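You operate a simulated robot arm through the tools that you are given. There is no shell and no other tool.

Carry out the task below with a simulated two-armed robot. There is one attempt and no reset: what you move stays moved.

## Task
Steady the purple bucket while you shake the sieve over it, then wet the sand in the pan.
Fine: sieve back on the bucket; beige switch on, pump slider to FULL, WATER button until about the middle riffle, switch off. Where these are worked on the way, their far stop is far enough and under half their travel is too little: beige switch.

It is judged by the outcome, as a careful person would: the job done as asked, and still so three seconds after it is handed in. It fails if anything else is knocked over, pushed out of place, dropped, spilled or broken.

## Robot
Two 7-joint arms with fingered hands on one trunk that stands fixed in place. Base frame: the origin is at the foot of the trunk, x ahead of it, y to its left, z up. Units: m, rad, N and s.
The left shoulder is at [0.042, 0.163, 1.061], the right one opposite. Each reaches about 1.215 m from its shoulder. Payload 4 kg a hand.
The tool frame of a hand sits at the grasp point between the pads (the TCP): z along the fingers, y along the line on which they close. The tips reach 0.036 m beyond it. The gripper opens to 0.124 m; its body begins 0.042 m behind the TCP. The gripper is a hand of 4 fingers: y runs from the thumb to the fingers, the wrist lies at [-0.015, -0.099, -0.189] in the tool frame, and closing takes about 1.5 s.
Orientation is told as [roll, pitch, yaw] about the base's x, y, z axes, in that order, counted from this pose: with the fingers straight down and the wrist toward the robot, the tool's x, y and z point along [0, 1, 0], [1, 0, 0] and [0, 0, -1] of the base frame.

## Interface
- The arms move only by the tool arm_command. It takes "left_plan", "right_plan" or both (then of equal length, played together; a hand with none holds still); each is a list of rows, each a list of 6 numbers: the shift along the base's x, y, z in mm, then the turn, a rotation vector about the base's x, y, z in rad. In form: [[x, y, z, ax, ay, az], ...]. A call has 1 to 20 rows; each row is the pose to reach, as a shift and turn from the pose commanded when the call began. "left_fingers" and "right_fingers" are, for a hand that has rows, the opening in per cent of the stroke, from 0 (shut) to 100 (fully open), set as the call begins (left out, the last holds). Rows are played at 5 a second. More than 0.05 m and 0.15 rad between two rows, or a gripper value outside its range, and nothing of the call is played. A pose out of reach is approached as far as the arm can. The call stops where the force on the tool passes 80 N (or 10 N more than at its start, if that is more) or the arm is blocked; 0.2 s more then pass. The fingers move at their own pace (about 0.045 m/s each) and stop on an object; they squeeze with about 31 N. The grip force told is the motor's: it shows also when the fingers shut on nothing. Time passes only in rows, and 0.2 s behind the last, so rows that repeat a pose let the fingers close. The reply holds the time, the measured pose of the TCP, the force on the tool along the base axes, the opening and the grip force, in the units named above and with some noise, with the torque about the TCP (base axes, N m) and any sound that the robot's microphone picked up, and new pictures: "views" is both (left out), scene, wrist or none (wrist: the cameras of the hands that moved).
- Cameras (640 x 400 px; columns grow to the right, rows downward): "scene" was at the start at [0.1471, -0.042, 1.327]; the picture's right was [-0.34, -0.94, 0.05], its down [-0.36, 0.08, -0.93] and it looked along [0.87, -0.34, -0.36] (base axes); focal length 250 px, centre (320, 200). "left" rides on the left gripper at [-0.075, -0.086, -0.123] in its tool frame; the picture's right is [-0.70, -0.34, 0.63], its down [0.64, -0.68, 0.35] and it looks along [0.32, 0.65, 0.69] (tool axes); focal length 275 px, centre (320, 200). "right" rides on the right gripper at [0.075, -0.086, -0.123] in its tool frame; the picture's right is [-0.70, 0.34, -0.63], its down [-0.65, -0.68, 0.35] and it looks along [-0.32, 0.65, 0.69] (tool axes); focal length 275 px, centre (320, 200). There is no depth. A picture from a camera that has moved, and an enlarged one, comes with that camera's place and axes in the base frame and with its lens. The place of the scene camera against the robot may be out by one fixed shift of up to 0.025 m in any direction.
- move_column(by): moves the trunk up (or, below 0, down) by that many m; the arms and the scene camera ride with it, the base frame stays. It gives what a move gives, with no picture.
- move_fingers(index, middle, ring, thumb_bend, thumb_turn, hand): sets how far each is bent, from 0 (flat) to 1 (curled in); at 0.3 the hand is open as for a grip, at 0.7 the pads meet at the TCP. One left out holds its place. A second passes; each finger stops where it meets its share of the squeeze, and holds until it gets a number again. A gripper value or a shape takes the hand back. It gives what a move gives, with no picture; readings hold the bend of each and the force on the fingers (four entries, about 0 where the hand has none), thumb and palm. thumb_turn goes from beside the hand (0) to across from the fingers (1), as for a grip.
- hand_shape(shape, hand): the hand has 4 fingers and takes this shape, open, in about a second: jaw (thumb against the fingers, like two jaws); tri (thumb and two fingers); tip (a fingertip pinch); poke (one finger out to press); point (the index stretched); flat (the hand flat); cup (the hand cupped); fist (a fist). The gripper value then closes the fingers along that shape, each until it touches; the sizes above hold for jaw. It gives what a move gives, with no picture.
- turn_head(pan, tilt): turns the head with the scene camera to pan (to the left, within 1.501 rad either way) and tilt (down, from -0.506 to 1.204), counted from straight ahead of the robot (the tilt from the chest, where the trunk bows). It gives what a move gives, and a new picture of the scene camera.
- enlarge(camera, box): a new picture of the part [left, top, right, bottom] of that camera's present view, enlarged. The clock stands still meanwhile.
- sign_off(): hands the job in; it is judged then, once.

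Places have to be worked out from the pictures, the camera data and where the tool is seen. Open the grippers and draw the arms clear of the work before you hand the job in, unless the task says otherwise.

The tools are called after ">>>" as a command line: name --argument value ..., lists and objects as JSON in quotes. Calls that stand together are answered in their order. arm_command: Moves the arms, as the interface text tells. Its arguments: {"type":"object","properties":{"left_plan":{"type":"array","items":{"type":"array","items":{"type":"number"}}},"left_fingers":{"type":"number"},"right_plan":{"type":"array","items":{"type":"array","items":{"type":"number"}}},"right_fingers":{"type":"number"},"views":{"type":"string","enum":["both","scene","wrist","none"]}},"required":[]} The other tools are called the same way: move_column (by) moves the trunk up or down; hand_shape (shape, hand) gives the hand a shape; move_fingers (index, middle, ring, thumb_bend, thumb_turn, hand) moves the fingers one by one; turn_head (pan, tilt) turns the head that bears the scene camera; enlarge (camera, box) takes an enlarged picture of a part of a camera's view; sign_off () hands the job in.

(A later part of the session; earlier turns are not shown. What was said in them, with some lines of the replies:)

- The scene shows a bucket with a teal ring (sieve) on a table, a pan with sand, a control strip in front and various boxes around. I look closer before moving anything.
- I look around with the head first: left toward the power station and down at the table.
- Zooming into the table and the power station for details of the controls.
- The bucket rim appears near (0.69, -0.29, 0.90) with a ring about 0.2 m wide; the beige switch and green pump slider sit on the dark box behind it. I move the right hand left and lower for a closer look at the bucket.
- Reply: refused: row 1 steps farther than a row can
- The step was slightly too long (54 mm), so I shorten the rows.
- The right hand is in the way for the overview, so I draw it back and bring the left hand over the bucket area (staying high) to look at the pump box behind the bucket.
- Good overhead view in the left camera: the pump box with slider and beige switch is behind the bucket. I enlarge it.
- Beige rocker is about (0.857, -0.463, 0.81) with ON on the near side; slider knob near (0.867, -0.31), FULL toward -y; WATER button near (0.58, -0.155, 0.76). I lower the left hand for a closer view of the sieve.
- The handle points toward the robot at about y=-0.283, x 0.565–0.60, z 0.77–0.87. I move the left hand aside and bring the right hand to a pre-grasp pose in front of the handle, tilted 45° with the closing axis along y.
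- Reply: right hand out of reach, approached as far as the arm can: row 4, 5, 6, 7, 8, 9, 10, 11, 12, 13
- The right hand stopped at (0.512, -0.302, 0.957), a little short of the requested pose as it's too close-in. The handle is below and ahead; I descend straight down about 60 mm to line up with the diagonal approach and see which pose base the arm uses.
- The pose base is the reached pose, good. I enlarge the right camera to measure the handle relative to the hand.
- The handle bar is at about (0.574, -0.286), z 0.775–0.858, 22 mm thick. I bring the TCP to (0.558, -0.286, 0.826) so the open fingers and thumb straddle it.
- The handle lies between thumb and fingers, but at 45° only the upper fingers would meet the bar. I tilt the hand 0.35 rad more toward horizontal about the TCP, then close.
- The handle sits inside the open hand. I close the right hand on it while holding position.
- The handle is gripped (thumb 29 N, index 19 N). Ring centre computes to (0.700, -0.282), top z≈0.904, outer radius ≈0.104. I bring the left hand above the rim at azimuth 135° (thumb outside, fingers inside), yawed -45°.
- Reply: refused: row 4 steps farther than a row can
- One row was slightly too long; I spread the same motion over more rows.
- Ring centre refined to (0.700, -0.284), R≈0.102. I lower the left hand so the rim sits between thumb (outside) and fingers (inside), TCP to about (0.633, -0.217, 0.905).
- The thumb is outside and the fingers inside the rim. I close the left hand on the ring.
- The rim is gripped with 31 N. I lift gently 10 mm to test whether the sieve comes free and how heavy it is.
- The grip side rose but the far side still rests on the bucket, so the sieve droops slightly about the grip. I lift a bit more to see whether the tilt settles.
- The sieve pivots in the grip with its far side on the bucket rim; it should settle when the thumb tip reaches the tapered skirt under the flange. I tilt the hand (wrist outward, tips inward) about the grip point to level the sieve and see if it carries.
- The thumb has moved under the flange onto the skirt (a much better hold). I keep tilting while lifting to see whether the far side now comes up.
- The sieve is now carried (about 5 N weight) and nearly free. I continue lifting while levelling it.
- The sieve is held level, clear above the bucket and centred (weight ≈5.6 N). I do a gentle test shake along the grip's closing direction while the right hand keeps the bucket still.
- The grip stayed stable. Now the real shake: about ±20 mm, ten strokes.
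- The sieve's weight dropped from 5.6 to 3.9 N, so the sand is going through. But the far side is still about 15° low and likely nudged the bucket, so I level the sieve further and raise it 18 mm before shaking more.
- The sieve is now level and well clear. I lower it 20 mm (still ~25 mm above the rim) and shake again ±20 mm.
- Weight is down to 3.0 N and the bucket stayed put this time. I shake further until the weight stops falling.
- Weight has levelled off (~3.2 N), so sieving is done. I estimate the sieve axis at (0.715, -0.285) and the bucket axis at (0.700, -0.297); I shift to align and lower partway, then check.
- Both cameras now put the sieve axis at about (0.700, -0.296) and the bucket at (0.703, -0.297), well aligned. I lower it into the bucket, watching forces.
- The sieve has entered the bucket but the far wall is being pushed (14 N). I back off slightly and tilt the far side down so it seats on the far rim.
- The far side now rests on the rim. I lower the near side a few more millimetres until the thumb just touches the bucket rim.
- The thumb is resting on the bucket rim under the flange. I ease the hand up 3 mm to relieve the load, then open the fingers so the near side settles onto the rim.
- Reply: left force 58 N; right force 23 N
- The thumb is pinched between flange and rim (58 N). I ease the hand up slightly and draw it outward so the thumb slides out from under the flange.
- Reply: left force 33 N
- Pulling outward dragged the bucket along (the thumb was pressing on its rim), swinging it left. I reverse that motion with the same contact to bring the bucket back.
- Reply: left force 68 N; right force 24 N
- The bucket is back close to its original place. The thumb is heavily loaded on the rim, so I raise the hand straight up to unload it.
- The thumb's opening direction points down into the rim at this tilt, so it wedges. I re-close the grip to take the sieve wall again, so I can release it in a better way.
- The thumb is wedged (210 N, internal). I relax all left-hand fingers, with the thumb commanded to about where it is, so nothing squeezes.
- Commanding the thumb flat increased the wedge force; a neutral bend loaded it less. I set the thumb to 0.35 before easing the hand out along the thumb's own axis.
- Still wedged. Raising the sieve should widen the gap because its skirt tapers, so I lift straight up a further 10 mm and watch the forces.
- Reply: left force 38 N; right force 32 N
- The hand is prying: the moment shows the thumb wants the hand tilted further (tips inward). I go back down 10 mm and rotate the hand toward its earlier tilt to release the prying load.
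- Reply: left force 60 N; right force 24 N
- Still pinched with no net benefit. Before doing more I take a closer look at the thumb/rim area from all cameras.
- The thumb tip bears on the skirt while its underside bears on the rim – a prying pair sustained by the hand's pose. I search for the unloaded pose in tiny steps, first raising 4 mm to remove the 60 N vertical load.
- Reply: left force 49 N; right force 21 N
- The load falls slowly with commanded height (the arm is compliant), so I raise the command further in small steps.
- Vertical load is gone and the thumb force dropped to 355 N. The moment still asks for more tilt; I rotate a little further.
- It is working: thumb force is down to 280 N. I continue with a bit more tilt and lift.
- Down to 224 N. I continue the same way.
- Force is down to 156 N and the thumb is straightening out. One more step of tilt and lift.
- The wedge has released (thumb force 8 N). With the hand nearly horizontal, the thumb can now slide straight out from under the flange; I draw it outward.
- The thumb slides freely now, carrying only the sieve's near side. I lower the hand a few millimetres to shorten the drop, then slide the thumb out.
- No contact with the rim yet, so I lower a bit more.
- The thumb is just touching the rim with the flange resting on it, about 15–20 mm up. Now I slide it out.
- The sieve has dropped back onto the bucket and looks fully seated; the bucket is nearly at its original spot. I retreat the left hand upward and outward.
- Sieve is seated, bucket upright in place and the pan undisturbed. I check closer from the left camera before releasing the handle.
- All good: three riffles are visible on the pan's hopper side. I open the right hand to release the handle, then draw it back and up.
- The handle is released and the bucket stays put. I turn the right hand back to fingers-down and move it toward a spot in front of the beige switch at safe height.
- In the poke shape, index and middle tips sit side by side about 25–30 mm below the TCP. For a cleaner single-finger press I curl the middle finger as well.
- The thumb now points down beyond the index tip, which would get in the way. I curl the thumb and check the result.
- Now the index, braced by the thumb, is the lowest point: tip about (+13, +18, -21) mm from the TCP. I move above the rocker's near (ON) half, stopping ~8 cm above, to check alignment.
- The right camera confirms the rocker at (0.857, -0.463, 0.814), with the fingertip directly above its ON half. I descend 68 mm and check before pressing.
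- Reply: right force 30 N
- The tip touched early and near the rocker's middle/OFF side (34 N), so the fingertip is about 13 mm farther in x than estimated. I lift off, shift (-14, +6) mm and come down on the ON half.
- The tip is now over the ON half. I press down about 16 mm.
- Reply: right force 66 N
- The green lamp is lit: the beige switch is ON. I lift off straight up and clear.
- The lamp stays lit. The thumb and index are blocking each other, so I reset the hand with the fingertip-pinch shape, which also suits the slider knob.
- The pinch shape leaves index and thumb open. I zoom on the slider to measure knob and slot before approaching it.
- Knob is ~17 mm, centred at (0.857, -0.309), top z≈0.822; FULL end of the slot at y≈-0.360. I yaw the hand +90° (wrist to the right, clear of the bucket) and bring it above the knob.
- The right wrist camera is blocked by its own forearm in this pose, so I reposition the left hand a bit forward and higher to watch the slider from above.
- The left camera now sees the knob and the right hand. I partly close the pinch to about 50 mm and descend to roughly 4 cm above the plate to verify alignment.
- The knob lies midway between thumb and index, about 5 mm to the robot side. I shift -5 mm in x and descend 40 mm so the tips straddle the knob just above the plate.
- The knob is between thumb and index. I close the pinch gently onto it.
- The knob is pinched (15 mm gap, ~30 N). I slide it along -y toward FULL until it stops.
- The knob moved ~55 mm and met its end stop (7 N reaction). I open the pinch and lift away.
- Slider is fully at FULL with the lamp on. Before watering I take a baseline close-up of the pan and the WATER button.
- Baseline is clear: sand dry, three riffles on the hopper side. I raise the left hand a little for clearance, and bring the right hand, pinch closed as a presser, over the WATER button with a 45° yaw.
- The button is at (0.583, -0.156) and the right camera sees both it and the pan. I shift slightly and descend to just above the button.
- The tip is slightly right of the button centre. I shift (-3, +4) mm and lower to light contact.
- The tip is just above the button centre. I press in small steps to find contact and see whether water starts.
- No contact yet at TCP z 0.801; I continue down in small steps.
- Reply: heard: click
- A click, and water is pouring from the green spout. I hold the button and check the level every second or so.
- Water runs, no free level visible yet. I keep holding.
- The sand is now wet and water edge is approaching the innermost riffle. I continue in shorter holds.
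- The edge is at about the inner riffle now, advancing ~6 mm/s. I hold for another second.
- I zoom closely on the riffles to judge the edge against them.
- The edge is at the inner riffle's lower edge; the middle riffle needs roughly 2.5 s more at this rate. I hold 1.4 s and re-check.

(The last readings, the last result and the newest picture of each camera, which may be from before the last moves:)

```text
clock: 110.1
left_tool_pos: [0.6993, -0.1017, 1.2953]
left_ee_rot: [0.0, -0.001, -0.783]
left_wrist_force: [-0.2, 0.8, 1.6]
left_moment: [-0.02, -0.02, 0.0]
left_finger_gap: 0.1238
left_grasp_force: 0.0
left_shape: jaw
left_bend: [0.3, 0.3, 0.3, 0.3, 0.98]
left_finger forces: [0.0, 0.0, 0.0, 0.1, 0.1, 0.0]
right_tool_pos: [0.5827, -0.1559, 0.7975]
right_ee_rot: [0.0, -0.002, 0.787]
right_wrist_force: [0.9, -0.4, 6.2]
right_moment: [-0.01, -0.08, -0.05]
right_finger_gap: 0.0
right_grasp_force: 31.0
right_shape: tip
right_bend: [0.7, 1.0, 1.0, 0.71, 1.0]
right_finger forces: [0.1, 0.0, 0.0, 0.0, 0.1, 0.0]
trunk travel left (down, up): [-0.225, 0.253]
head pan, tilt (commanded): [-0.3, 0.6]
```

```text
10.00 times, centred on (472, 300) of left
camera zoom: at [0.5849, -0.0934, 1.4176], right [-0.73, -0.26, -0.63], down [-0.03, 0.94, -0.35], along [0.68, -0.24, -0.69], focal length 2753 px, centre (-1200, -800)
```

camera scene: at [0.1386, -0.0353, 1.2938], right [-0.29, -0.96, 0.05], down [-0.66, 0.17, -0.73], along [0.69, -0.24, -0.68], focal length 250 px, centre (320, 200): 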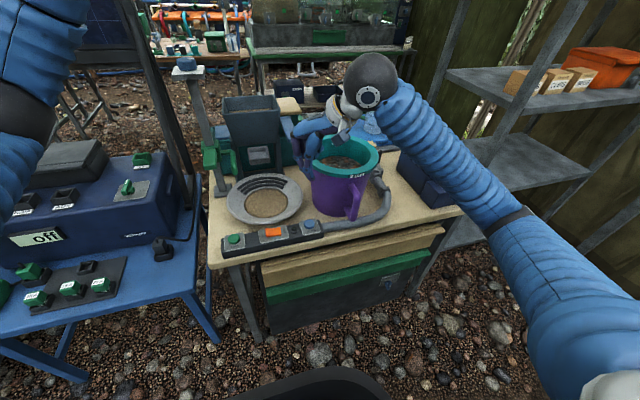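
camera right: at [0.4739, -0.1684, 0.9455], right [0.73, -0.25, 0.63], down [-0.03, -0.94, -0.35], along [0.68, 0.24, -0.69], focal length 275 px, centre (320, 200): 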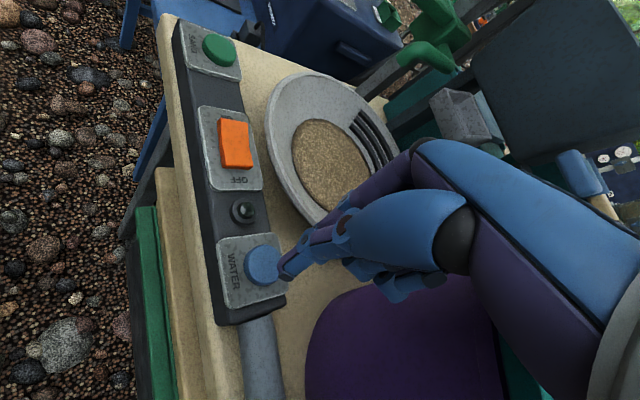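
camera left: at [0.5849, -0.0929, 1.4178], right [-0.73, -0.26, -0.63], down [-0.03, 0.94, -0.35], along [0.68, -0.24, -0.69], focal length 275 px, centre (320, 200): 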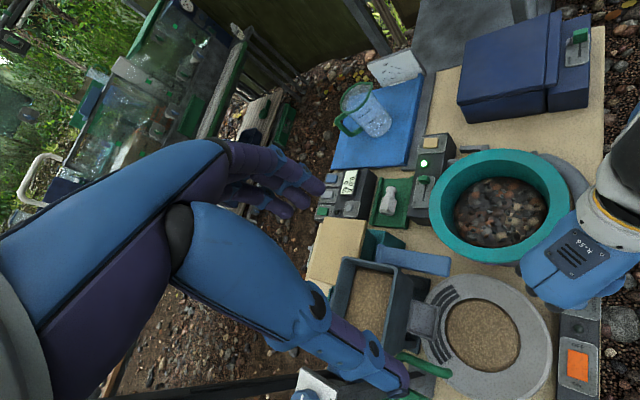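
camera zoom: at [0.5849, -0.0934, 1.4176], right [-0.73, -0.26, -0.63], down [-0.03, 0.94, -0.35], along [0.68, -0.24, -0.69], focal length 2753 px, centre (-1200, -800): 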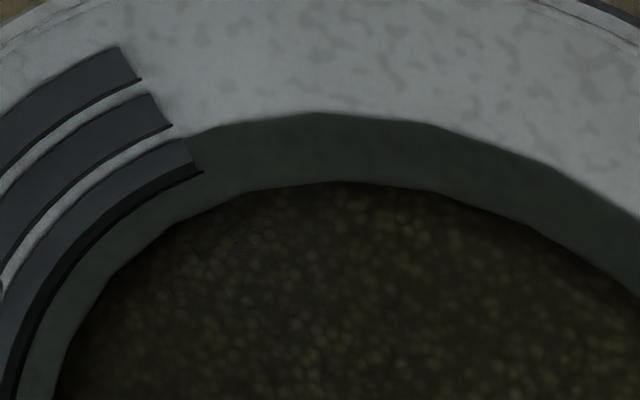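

The water now covers the inner riffle's foot; the middle riffle is still about 17–35 px (≈2 s) away. I hold 1.6 s more.

>>> arm_command --right_plan '[[0, 0, 0, 0, 0, 0], [0, 0, 0, 0, 0, 0], [0, 0, 0, 0, 0, 0], [0, 0, 0, 0, 0, 0], [0, 0, 0, 0, 0, 0], [0, 0, 0, 0, 0, 0], [0, 0, 0, 0, 0, 0]]' --views "none"

>>> enlarge --camera "scene" --box '[240, 170, 304, 210]'

>>> enlarge --camera "left" --box '[440, 280, 504, 320]'

>>> enlarge --camera "right" --box '[260, 60, 420, 220]'

```text
clock: 111.7
left_tool_pos: [0.6995, -0.1024, 1.2948]
left_ee_rot: [0.0, 0.0, -0.784]
left_wrist_force: [0.3, 1.1, 0.1]
left_moment: [-0.04, 0.03, 0.04]
left_finger_gap: 0.1238
left_grasp_force: 0.1
left_shape: jaw
left_bend: [0.3, 0.3, 0.3, 0.3, 0.98]
left_finger forces: [0.0, 0.0, 0.1, 0.0, 0.1, 0.0]
right_tool_pos: [0.582, -0.1569, 0.7969]
right_ee_rot: [-0.002, -0.001, 0.788]
right_wrist_force: [0.6, -0.9, 5.3]
right_moment: [-0.03, -0.1, 0.01]
right_finger_gap: 0.0001
right_grasp_force: 31.1
right_shape: tip
right_bend: [0.7, 1.0, 1.0, 0.71, 1.0]
right_finger forces: [0.0, 0.0, 0.0, 0.0, 0.1, 0.0]
trunk travel left (down, up): [-0.225, 0.253]
head pan, tilt (commanded): [-0.3, 0.6]
```

```text
10.00 times, centred on (272, 190) of scene
camera zoom: at [0.1387, -0.0357, 1.2937], right [-0.29, -0.96, 0.05], down [-0.66, 0.17, -0.73], along [0.69, -0.24, -0.68], focal length 2499 px, centre (800, 300)
```

zoom: 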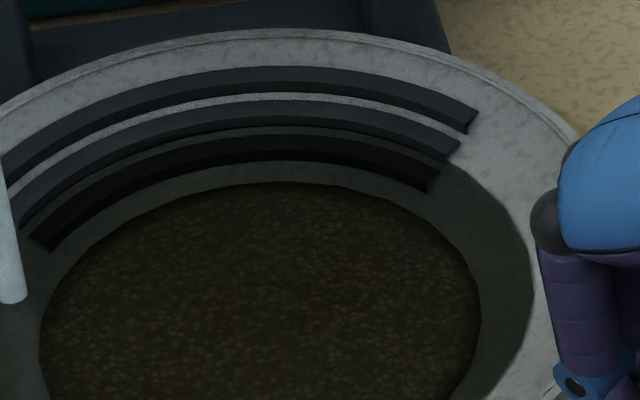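

```text
10.00 times, centred on (472, 300) of left
camera zoom: at [0.5849, -0.0934, 1.4176], right [-0.73, -0.26, -0.63], down [-0.03, 0.94, -0.35], along [0.68, -0.24, -0.69], focal length 2753 px, centre (-1200, -800)
```

zoom: 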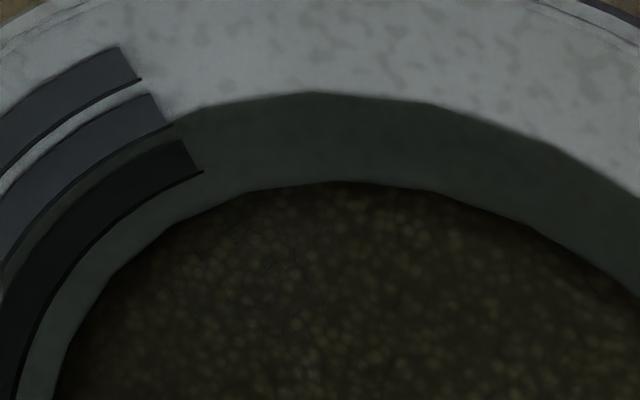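

```text
2.50 times, centred on (340, 140) of right
camera zoom: at [0.4695, -0.1635, 0.9199], right [0.73, -0.25, 0.63], down [-0.03, -0.94, -0.35], along [0.68, 0.24, -0.69], focal length 688 px, centre (270, 350)
```

zoom: 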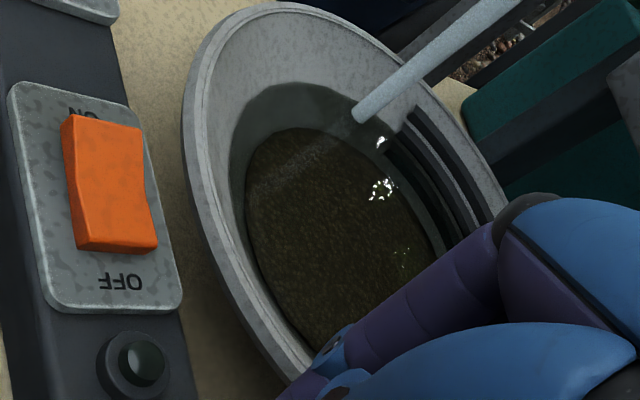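

The inner riffle is submerged and the edge is at the lower side of the middle riffle. About 0.9 s more brings it to the middle riffle's centre; I hold briefly and then lift off in the same command.

>>> arm_command --right_plan '[[0, 0, 0, 0, 0, 0], [0, 0, 0, 0, 0, 0], [0, 0, 0, 0, 0, 0], [0, 0, 0, 0, 0, 0], [0, 0, 15, 0, 0, 0], [0, 0, 45, 0, 0, 0], [0, 0, 85, 0, 0, 0]]' --views "none"

>>> enlarge --camera "scene" --box '[240, 170, 304, 210]'

>>> enlarge --camera "left" --box '[440, 280, 504, 320]'

>>> enlarge --camera "scene" --box '[205, 130, 405, 255]'

```text
clock: 113.3
left_tool_pos: [0.699, -0.1015, 1.2952]
left_ee_rot: [-0.001, 0.0, -0.786]
left_wrist_force: [0.2, 0.2, 0.4]
left_moment: [-0.01, 0.04, -0.02]
left_finger_gap: 0.1237
left_grasp_force: 0.0
left_shape: jaw
left_bend: [0.3, 0.3, 0.3, 0.3, 0.98]
left_finger forces: [0.1, 0.0, 0.0, 0.1, 0.0, 0.1]
right_tool_pos: [0.5833, -0.1547, 0.8808]
right_ee_rot: [-0.001, 0.003, 0.787]
right_wrist_force: [-0.2, 0.1, 0.4]
right_moment: [-0.01, 0.03, 0.01]
right_finger_gap: 0.0
right_grasp_force: 31.6
right_shape: tip
right_bend: [0.7, 1.0, 1.0, 0.71, 1.0]
right_finger forces: [0.0, 0.0, 0.0, 0.0, 0.0, 0.1]
trunk travel left (down, up): [-0.225, 0.253]
head pan, tilt (commanded): [-0.3, 0.6]
```

```text
10.00 times, centred on (272, 190) of scene
camera zoom: at [0.1387, -0.0354, 1.2937], right [-0.29, -0.96, 0.05], down [-0.66, 0.17, -0.73], along [0.69, -0.24, -0.68], focal length 2499 px, centre (800, 300)
```

zoom: 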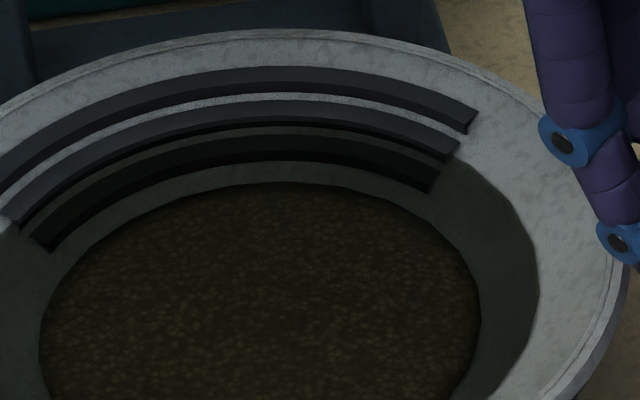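

```text
10.00 times, centred on (472, 300) of left
camera zoom: at [0.5849, -0.0932, 1.4177], right [-0.73, -0.26, -0.63], down [-0.03, 0.94, -0.35], along [0.68, -0.24, -0.69], focal length 2753 px, centre (-1200, -800)
```

zoom: 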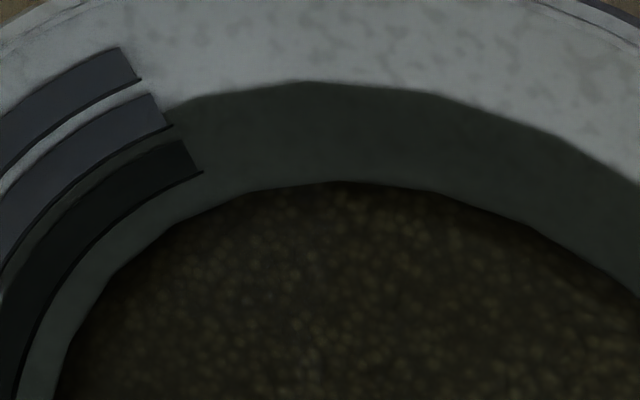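

```text
3.20 times, centred on (305, 192) of scene
camera zoom: at [0.1387, -0.0354, 1.2937], right [-0.29, -0.96, 0.05], down [-0.66, 0.17, -0.73], along [0.69, -0.24, -0.68], focal length 800 px, centre (368, 224)
```

zoom: 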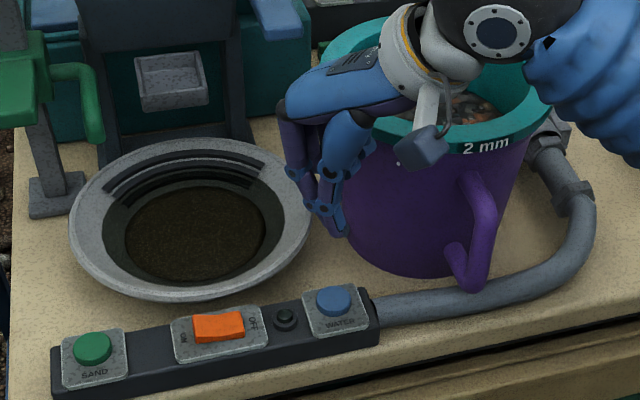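

The flow has stopped and the water edge sits at the middle riffle. Now I go back to switch the beige rocker OFF: raise, cross above the bucket and return to the neutral orientation near the switch.

>>> arm_command --right_plan '[[0, 0, 45, 0, 0, 0], [0, 0, 90, 0, 0, 0], [0, -10, 130, 0, 0, -0.05], [25, -38, 150, 0, 0, -0.12], [50, -66, 155, 0, 0, -0.2], [76, -94, 155, 0, 0, -0.28], [102, -122, 155, 0, 0, -0.36], [128, -150, 155, 0, 0, -0.44], [154, -178, 155, 0, 0, -0.52], [180, -206, 150, 0, 0, -0.6], [206, -234, 140, 0, 0, -0.68], [232, -262, 125, 0, 0, -0.75], [260, -290, 100, 0, 0, -0.785], [289, -314, 70, 0, 0, -0.785], [289, -314, 40, 0, 0, -0.785], [289, -314, 40, 0, 0, -0.785]]' --views "both"

>>> enlarge --camera "right" --box '[140, 120, 380, 320]'

>>> enlarge --camera "left" --box '[360, 100, 480, 200]'

```text
clock: 116.7
left_tool_pos: [0.6998, -0.1019, 1.2958]
left_ee_rot: [0.001, 0.001, -0.784]
left_wrist_force: [0.1, 0.1, -0.5]
left_moment: [0.01, 0.03, 0.0]
left_finger_gap: 0.1237
left_grasp_force: 0.0
left_shape: jaw
left_bend: [0.3, 0.3, 0.3, 0.3, 0.98]
left_finger forces: [0.0, 0.1, 0.0, 0.0, 0.0, 0.0]
right_tool_pos: [0.8715, -0.4715, 0.9221]
right_ee_rot: [0.0, 0.0, 0.001]
right_wrist_force: [0.6, 0.4, -0.4]
right_moment: [-0.03, 0.0, -0.01]
right_finger_gap: 0.0
right_grasp_force: 30.6
right_shape: tip
right_bend: [0.7, 1.0, 1.0, 0.71, 1.0]
right_finger forces: [0.1, 0.0, 0.1, 0.1, 0.0, 0.0]
trunk travel left (down, up): [-0.225, 0.253]
head pan, tilt (commanded): [-0.3, 0.6]
camera scene: at [0.1388, -0.0356, 1.2937], right [-0.29, -0.96, 0.05], down [-0.66, 0.17, -0.73], along [0.69, -0.24, -0.68], focal length 250 px, centre (320, 200)
camera right: at [0.7849, -0.3955, 1.0444], right [0.34, -0.7, 0.63], down [-0.68, -0.65, -0.35], along [0.65, -0.31, -0.69], focal length 275 px, centre (320, 200)
```

scene: 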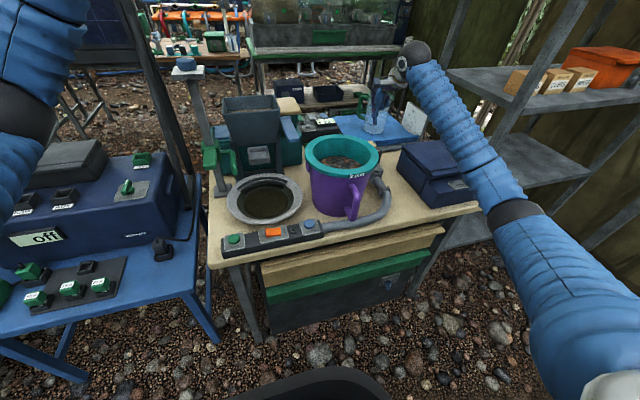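
right: 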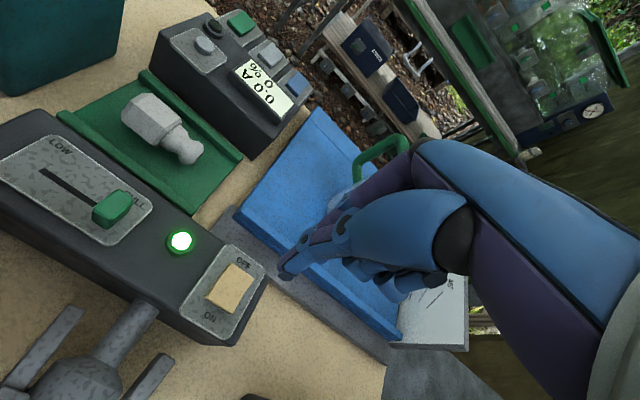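

```text
2.00 times, centred on (260, 220) of right
camera zoom: at [0.7849, -0.3955, 1.0444], right [0.34, -0.7, 0.63], down [-0.68, -0.65, -0.35], along [0.65, -0.31, -0.69], focal length 551 px, centre (440, 160)
```

zoom: 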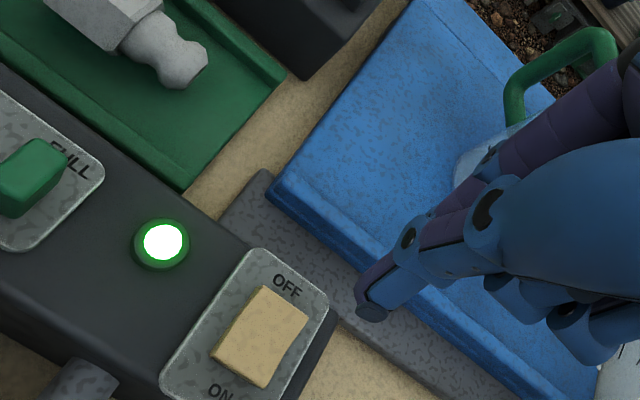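

```text
4.00 times, centred on (420, 150) of left
camera zoom: at [0.5851, -0.0933, 1.4176], right [-0.73, -0.26, -0.63], down [-0.03, 0.94, -0.35], along [0.68, -0.24, -0.69], focal length 1101 px, centre (-80, 400)
```

zoom: 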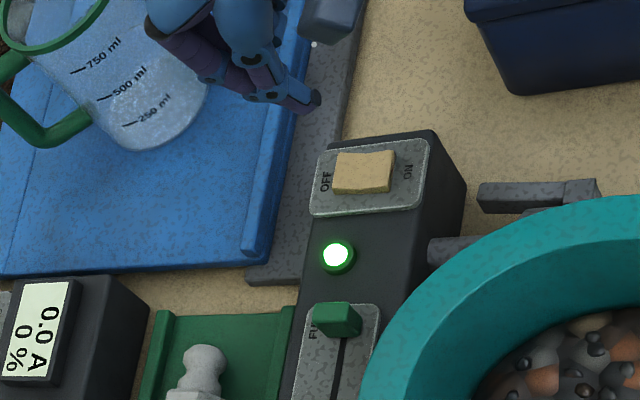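

The slider is at FULL and lamp still on. Tip centre needs +8 mm in y and +5 mm in x to sit on the OFF half; I shift and descend close to it.

>>> arm_command --right_plan '[[5, 8, -15, 0, 0, 0], [5, 8, -35, 0, 0, 0], [5, 8, -52, 0, 0, 0], [5, 8, -52, 0, 0, 0]]' --views "none"

>>> enlarge --camera "right" --box '[180, 150, 380, 310]'

>>> enlarge --camera "left" --box '[360, 100, 480, 200]'

```text
clock: 117.7
left_tool_pos: [0.6989, -0.1011, 1.2952]
left_ee_rot: [0.001, 0.0, -0.784]
left_wrist_force: [0.1, 0.2, 0.7]
left_moment: [-0.01, 0.0, -0.02]
left_finger_gap: 0.1238
left_grasp_force: 0.1
left_shape: jaw
left_bend: [0.3, 0.3, 0.3, 0.3, 0.98]
left_finger forces: [0.0, 0.0, 0.0, 0.1, 0.1, 0.0]
right_tool_pos: [0.8762, -0.4631, 0.8702]
right_ee_rot: [0.0, 0.0, 0.001]
right_wrist_force: [0.4, 0.1, 0.3]
right_moment: [0.01, 0.04, 0.0]
right_finger_gap: 0.0
right_grasp_force: 30.9
right_shape: tip
right_bend: [0.7, 1.0, 1.0, 0.71, 1.0]
right_finger forces: [0.0, 0.1, 0.0, 0.0, 0.1, 0.1]
trunk travel left (down, up): [-0.225, 0.253]
head pan, tilt (commanded): [-0.3, 0.6]
```

```text
2.50 times, centred on (280, 230) of right
camera zoom: at [0.7906, -0.3883, 0.9921], right [0.34, -0.7, 0.63], down [-0.68, -0.65, -0.35], along [0.65, -0.31, -0.69], focal length 688 px, centre (420, 125)
```

zoom: 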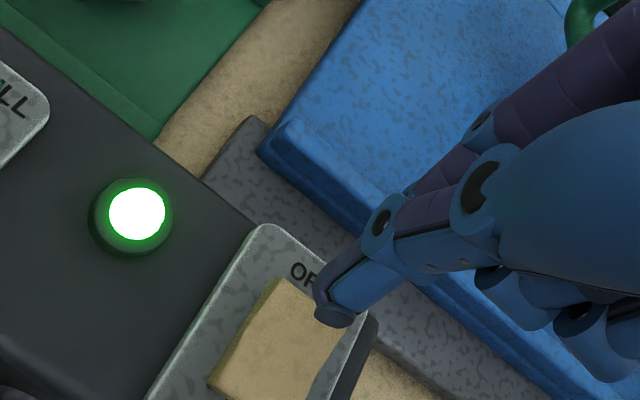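

```text
4.00 times, centred on (420, 150) of left
camera zoom: at [0.5849, -0.0935, 1.4177], right [-0.73, -0.26, -0.63], down [-0.03, 0.94, -0.35], along [0.68, -0.24, -0.69], focal length 1101 px, centre (-80, 400)
```

zoom: 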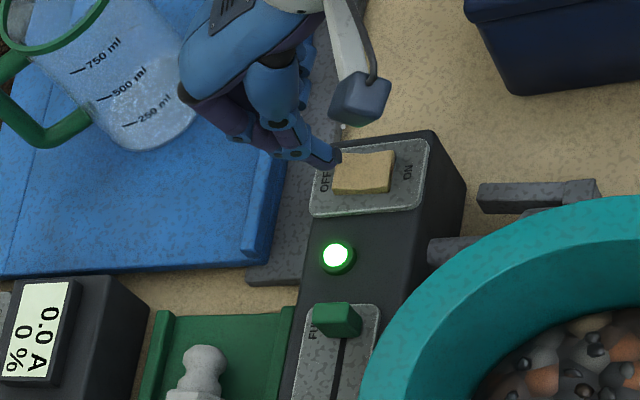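

The tip is over the OFF edge of the rocker. I shift 3 mm inward and press down.

>>> arm_command --right_plan '[[-3, 1, -6, 0, 0, 0], [-3, 1, -12, 0, 0, 0], [-3, 1, -18, 0, 0, 0], [-3, 1, -23, 0, 0, 0], [-3, 1, -23, 0, 0, 0]]' --views "none"

>>> enlarge --camera "right" --box '[180, 150, 380, 310]'

>>> enlarge --camera "left" --box '[360, 100, 480, 200]'

```text
clock: 118.9
left_tool_pos: [0.6988, -0.1017, 1.297]
left_ee_rot: [-0.001, -0.002, -0.782]
left_wrist_force: [0.6, -0.2, -0.3]
left_moment: [0.05, -0.05, -0.01]
left_finger_gap: 0.1236
left_grasp_force: 0.1
left_shape: jaw
left_bend: [0.3, 0.3, 0.3, 0.3, 0.98]
left_finger forces: [0.0, 0.0, 0.0, 0.0, 0.2, 0.0]
right_tool_pos: [0.8732, -0.462, 0.8504]
right_ee_rot: [0.001, -0.005, 0.0]
right_wrist_force: [5.4, -5.1, 19.8]
right_moment: [-0.12, -0.29, 0.02]
right_finger_gap: 0.0
right_grasp_force: 31.2
right_shape: tip
right_bend: [0.7, 1.0, 1.0, 0.71, 1.0]
right_finger forces: [0.0, 0.0, 0.1, 0.1, 0.0, 0.1]
trunk travel left (down, up): [-0.225, 0.253]
head pan, tilt (commanded): [-0.3, 0.6]
```

```text
2.50 times, centred on (280, 230) of right
camera zoom: at [0.7873, -0.3867, 0.9717], right [0.33, -0.7, 0.64], down [-0.68, -0.65, -0.35], along [0.65, -0.32, -0.69], focal length 688 px, centre (420, 125)
```

zoom: 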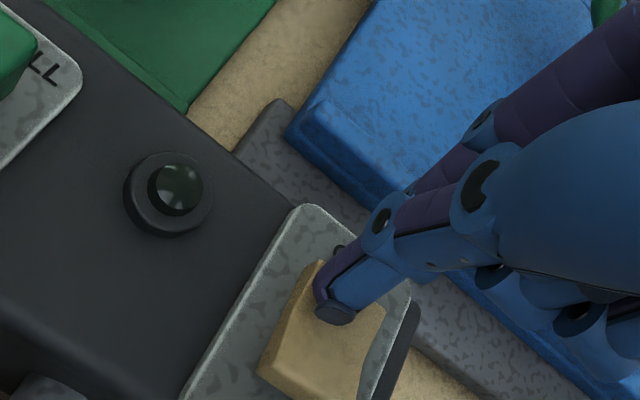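

```text
4.00 times, centred on (420, 150) of left
camera zoom: at [0.5837, -0.0929, 1.4187], right [-0.73, -0.26, -0.63], down [-0.03, 0.94, -0.35], along [0.68, -0.24, -0.69], focal length 1101 px, centre (-80, 400)
```

zoom: 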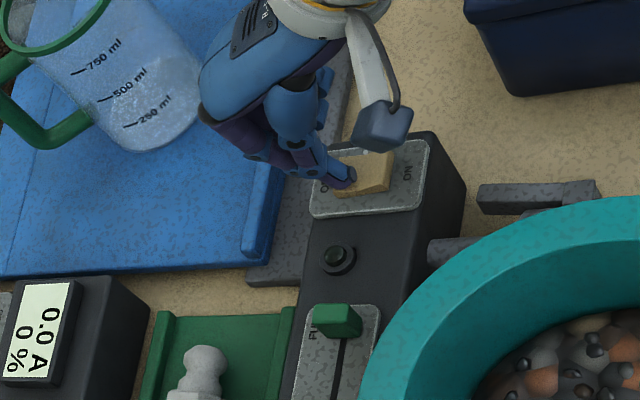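

The lamp is out – the switch is OFF. I press a few millimetres more to be sure it is at its stop, then lift clear.

>>> arm_command --right_plan '[[0, 0, -4, 0, 0, 0], [0, 0, -7, 0, 0, 0], [0, 0, 5, 0, 0, 0], [0, 0, 35, 0, 0, 0], [0, 0, 75, 0, 0, 0], [-15, 0, 115, 0, 0, 0], [-40, 0, 155, 0, 0, 0]]' --views "both"

>>> enlarge --camera "left" --box '[360, 100, 480, 200]'

>>> enlarge --camera "right" --box '[40, 100, 300, 300]'

```text
clock: 120.5
left_tool_pos: [0.6977, -0.1014, 1.2962]
left_ee_rot: [-0.002, -0.001, -0.785]
left_wrist_force: [-0.2, 0.2, 0.3]
left_moment: [0.01, -0.02, 0.0]
left_finger_gap: 0.1238
left_grasp_force: 0.0
left_shape: jaw
left_bend: [0.3, 0.3, 0.3, 0.3, 0.98]
left_finger forces: [0.0, 0.1, 0.0, 0.0, 0.1, 0.0]
right_tool_pos: [0.8326, -0.4605, 1.0004]
right_ee_rot: [0.0, 0.0, 0.001]
right_wrist_force: [0.0, 0.0, -0.4]
right_moment: [-0.03, -0.01, -0.01]
right_finger_gap: 0.0002
right_grasp_force: 30.8
right_shape: tip
right_bend: [0.7, 1.0, 1.0, 0.71, 1.0]
right_finger forces: [0.1, 0.0, 0.1, 0.0, 0.0, 0.0]
trunk travel left (down, up): [-0.225, 0.253]
head pan, tilt (commanded): [-0.3, 0.6]
camera scene: at [0.138, -0.0354, 1.2939], right [-0.29, -0.96, 0.05], down [-0.66, 0.17, -0.73], along [0.69, -0.24, -0.68], focal length 250 px, centre (320, 200)
camera right: at [0.747, -0.3853, 1.1228], right [0.34, -0.7, 0.63], down [-0.68, -0.65, -0.35], along [0.65, -0.31, -0.69], focal length 275 px, centre (320, 200)
```

scene: 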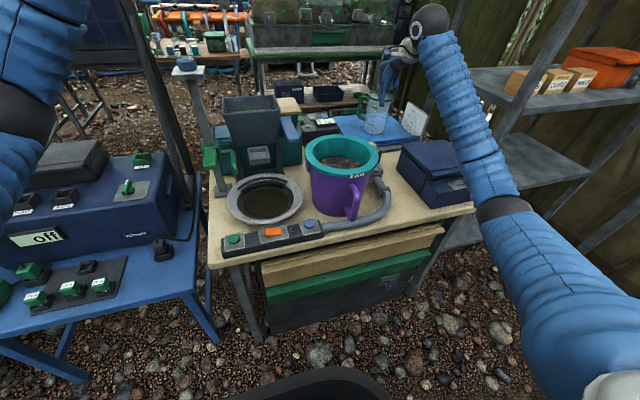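
right: 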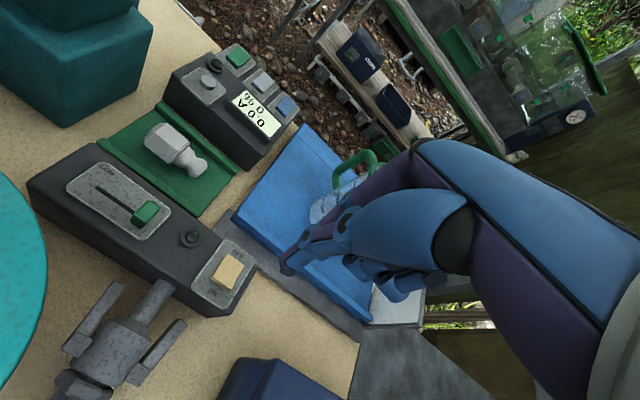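

```text
4.00 times, centred on (420, 150) of left
camera zoom: at [0.5841, -0.093, 1.4182], right [-0.73, -0.26, -0.63], down [-0.03, 0.94, -0.35], along [0.68, -0.24, -0.69], focal length 1101 px, centre (-80, 400)
```

zoom: 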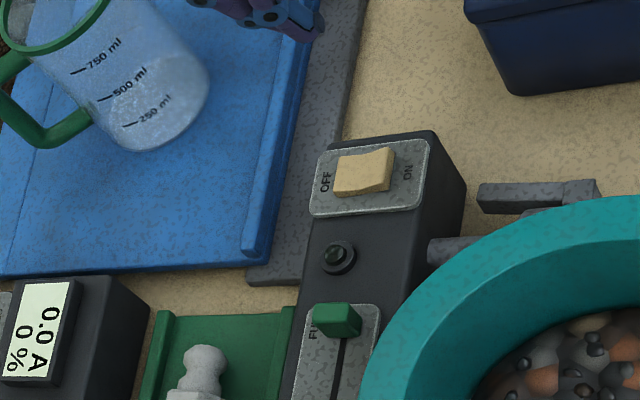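

```text
2.00 times, centred on (170, 200) of right
camera zoom: at [0.747, -0.3853, 1.1228], right [0.34, -0.7, 0.63], down [-0.68, -0.65, -0.35], along [0.65, -0.31, -0.69], focal length 551 px, centre (620, 200)
```

zoom: 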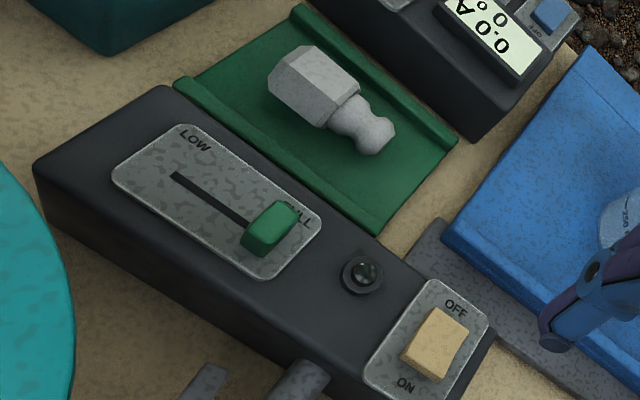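

Everything reads right: lamp off, rocker at OFF, slider at FULL. I open the right hand and draw both arms back clear of the work.

>>> hand_shape --hand "right" --shape "jaw"

>>> arm_command --right_plan '[[-10, 0, 40, 0, 0, 0], [-40, 0, 75, 0, 0, 0], [-80, 5, 100, 0, 0, 0], [-120, 8, 125, 0, 0, 0], [-160, 10, 150, 0, 0, 0], [-200, 15, 170, 0, 0, 0], [-245, 20, 185, 0, 0, 0], [-290, 25, 200, 0, 0, 0], [-335, 25, 210, 0, 0, 0], [-372, 28, 210, 0, 0, 0], [-372, 28, 210, 0, 0, 0]]' --left_plan '[[-20, 15, 0, 0, 0, 0], [-50, 40, 0, 0, 0, 0.05], [-80, 65, 0, 0, 0, 0.12], [-110, 90, 0, 0, 0, 0.2], [-140, 115, 0, 0, 0, 0.28], [-170, 140, 0, 0, 0, 0.36], [-195, 165, 0, 0, 0, 0.44], [-220, 190, 0, 0, 0, 0.52], [-240, 215, 0, 0, 0, 0.6], [-250, 235, 0, 0, 0, 0.7], [-250, 235, 0, 0, 0, 0.785]]' --left_fingers 100 --right_fingers 100 --views "both"

>>> enlarge --camera "scene" --box '[200, 80, 500, 260]'

```text
clock: 121.4
left_tool_pos: [0.6991, -0.1016, 1.295]
left_ee_rot: [0.002, 0.001, -0.784]
left_wrist_force: [1.2, -0.1, -0.1]
left_moment: [-0.02, -0.01, 0.02]
left_finger_gap: 0.1237
left_grasp_force: 0.1
left_shape: jaw
left_bend: [0.3, 0.3, 0.3, 0.3, 0.98]
left_finger forces: [0.0, 0.0, 0.0, 0.0, 0.0, 0.0]
right_tool_pos: [0.8336, -0.4613, 0.9996]
right_ee_rot: [0.001, 0.001, 0.002]
right_wrist_force: [-0.3, -0.3, -0.8]
right_moment: [-0.02, 0.04, 0.0]
right_finger_gap: 0.1234
right_grasp_force: 0.0
right_shape: jaw
right_bend: [0.3, 0.3, 0.3, 0.3, 0.98]
right_finger forces: [0.0, 0.0, 0.0, 0.1, 0.0, 0.0]
trunk travel left (down, up): [-0.225, 0.253]
head pan, tilt (commanded): [-0.3, 0.6]
```

```text
clock: 123.8
left_tool_pos: [0.4501, 0.1327, 1.2943]
left_ee_rot: [0.0, 0.0, 0.002]
left_wrist_force: [-1.2, -0.5, 0.3]
left_moment: [0.02, 0.0, 0.0]
left_finger_gap: 0.1237
left_grasp_force: 0.1
left_shape: jaw
left_bend: [0.3, 0.3, 0.3, 0.3, 0.98]
left_finger forces: [0.0, 0.1, 0.0, 0.1, 0.1, 0.0]
right_tool_pos: [0.4585, -0.4347, 1.2081]
right_ee_rot: [0.001, 0.002, 0.0]
right_wrist_force: [-0.5, -0.8, 0.0]
right_moment: [0.01, -0.01, 0.0]
right_finger_gap: 0.1237
right_grasp_force: 0.1
right_shape: jaw
right_bend: [0.3, 0.3, 0.3, 0.3, 0.98]
right_finger forces: [0.0, 0.1, 0.0, 0.0, 0.1, 0.0]
trunk travel left (down, up): [-0.225, 0.253]
head pan, tilt (commanded): [-0.3, 0.6]
camera scene: at [0.1392, -0.0366, 1.2935], right [-0.29, -0.96, 0.04], down [-0.66, 0.17, -0.73], along [0.69, -0.24, -0.68], focal length 250 px, centre (320, 200)
camera right: at [0.3742, -0.3598, 1.3307], right [0.34, -0.7, 0.63], down [-0.68, -0.65, -0.35], along [0.65, -0.31, -0.69], focal length 275 px, centre (320, 200)
camera left: at [0.3643, 0.0584, 1.4165], right [-0.34, -0.7, -0.63], down [-0.68, 0.64, -0.35], along [0.65, 0.32, -0.69], focal length 275 px, centre (320, 200)
```

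scene: 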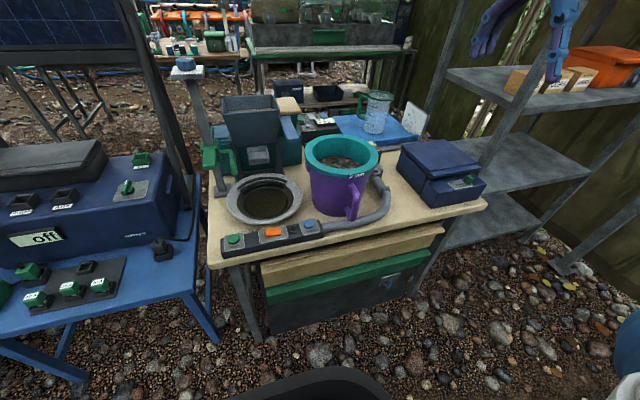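
right: 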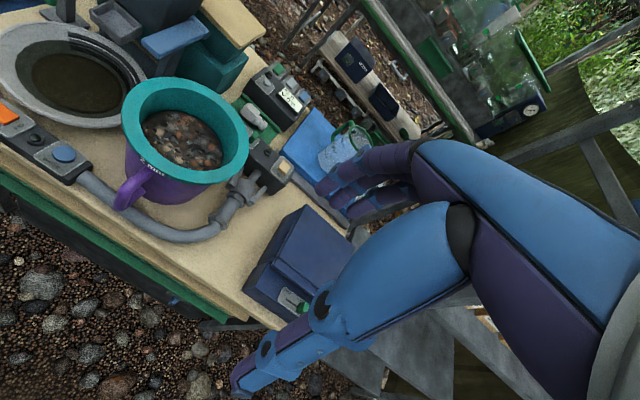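
left: 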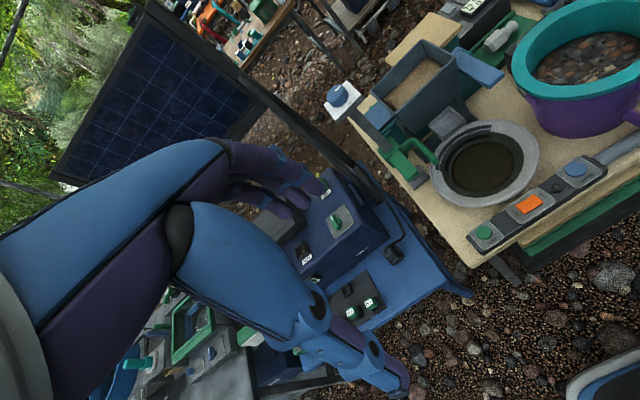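

```text
2.13 times, centred on (350, 170) of scene
camera zoom: at [0.1392, -0.0366, 1.2935], right [-0.29, -0.96, 0.04], down [-0.66, 0.17, -0.73], along [0.69, -0.24, -0.68], focal length 533 px, centre (256, 264)
```

zoom: 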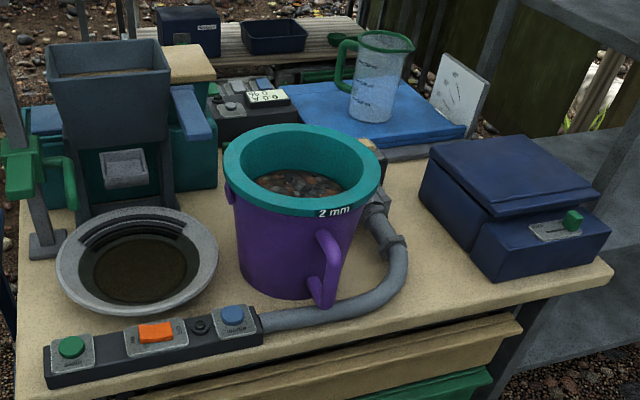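

Arms are back and open. A last close look at the pan and the sieve before handing in.

>>> enlarge --camera "scene" --box '[225, 165, 305, 225]'

>>> enlarge --camera "right" --box '[80, 50, 320, 220]'

>>> enlarge --camera "scene" --box '[290, 120, 410, 230]'

```text
6.67 times, centred on (265, 195) of scene
camera zoom: at [0.1392, -0.0366, 1.2935], right [-0.29, -0.96, 0.04], down [-0.66, 0.17, -0.73], along [0.69, -0.24, -0.68], focal length 1666 px, centre (687, 233)
```

zoom: 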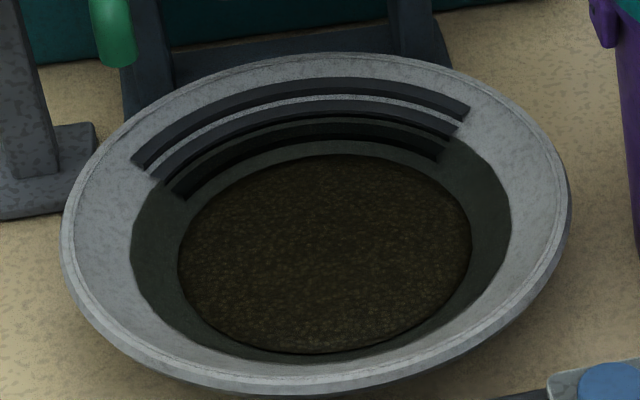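

```text
2.35 times, centred on (200, 135) of right
camera zoom: at [0.3742, -0.3598, 1.3307], right [0.34, -0.7, 0.63], down [-0.68, -0.65, -0.35], along [0.65, -0.31, -0.69], focal length 648 px, centre (602, 353)
```

zoom: 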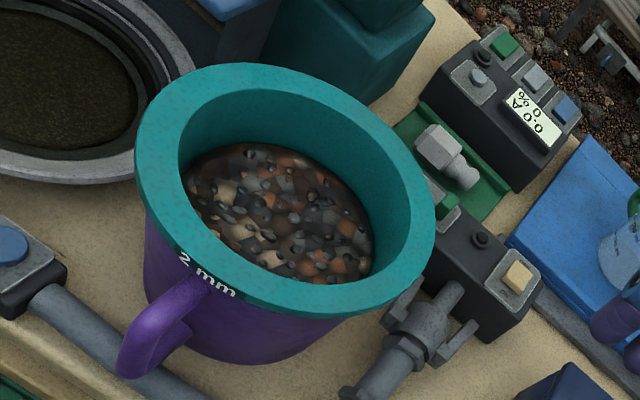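

```text
3.64 times, centred on (350, 175) of scene
camera zoom: at [0.1392, -0.0366, 1.2935], right [-0.29, -0.96, 0.04], down [-0.66, 0.17, -0.73], along [0.69, -0.24, -0.68], focal length 909 px, centre (211, 291)
```

zoom: 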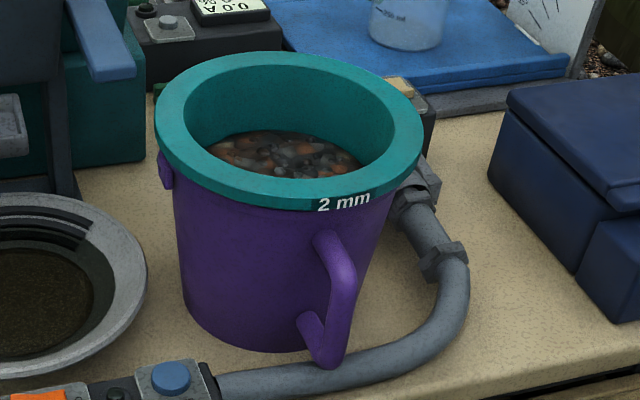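

The sieve sits flat on the bucket and the sand is wet, with the water edge at the middle riffle. The beige switch is off, nothing is out of place or spilled, and both arms are open and clear. I hand the job in.

>>> sign_off

```text
The job is handed in.
```

The job is done and handed in. The sand went through the sieve, the sieve is back on the bucket, and the sand in the pan is wet up to the middle riffle.

- **Sieving:** The right hand held the bucket by its handle while the left hand shook the sieve above it. The sieve's measured weight fell from about 5.6 N to about 3.2 N and then levelled off, so the fine sand has passed through.
- **Sieve back on:** While I was setting it down, the left thumb got wedged between the sieve and the bucket rim, and freeing it took several tries. It swung the bucket aside by about 5 cm at one point. I brought it back to within about a centimetre of where it started. The near side of the sieve then settled the last 15–20 mm onto the rim, and it looks fully seated.
- **Watering:** I turned the beige switch on and its lamp lit. I slid the pump slider to its FULL stop and held WATER until the water edge reached about the middle riffle.
- **Finish:** The beige switch is off and its lamp is out. The slider is still at FULL. I saw nothing spilled, knocked over or broken, and both hands are open and clear of the table.
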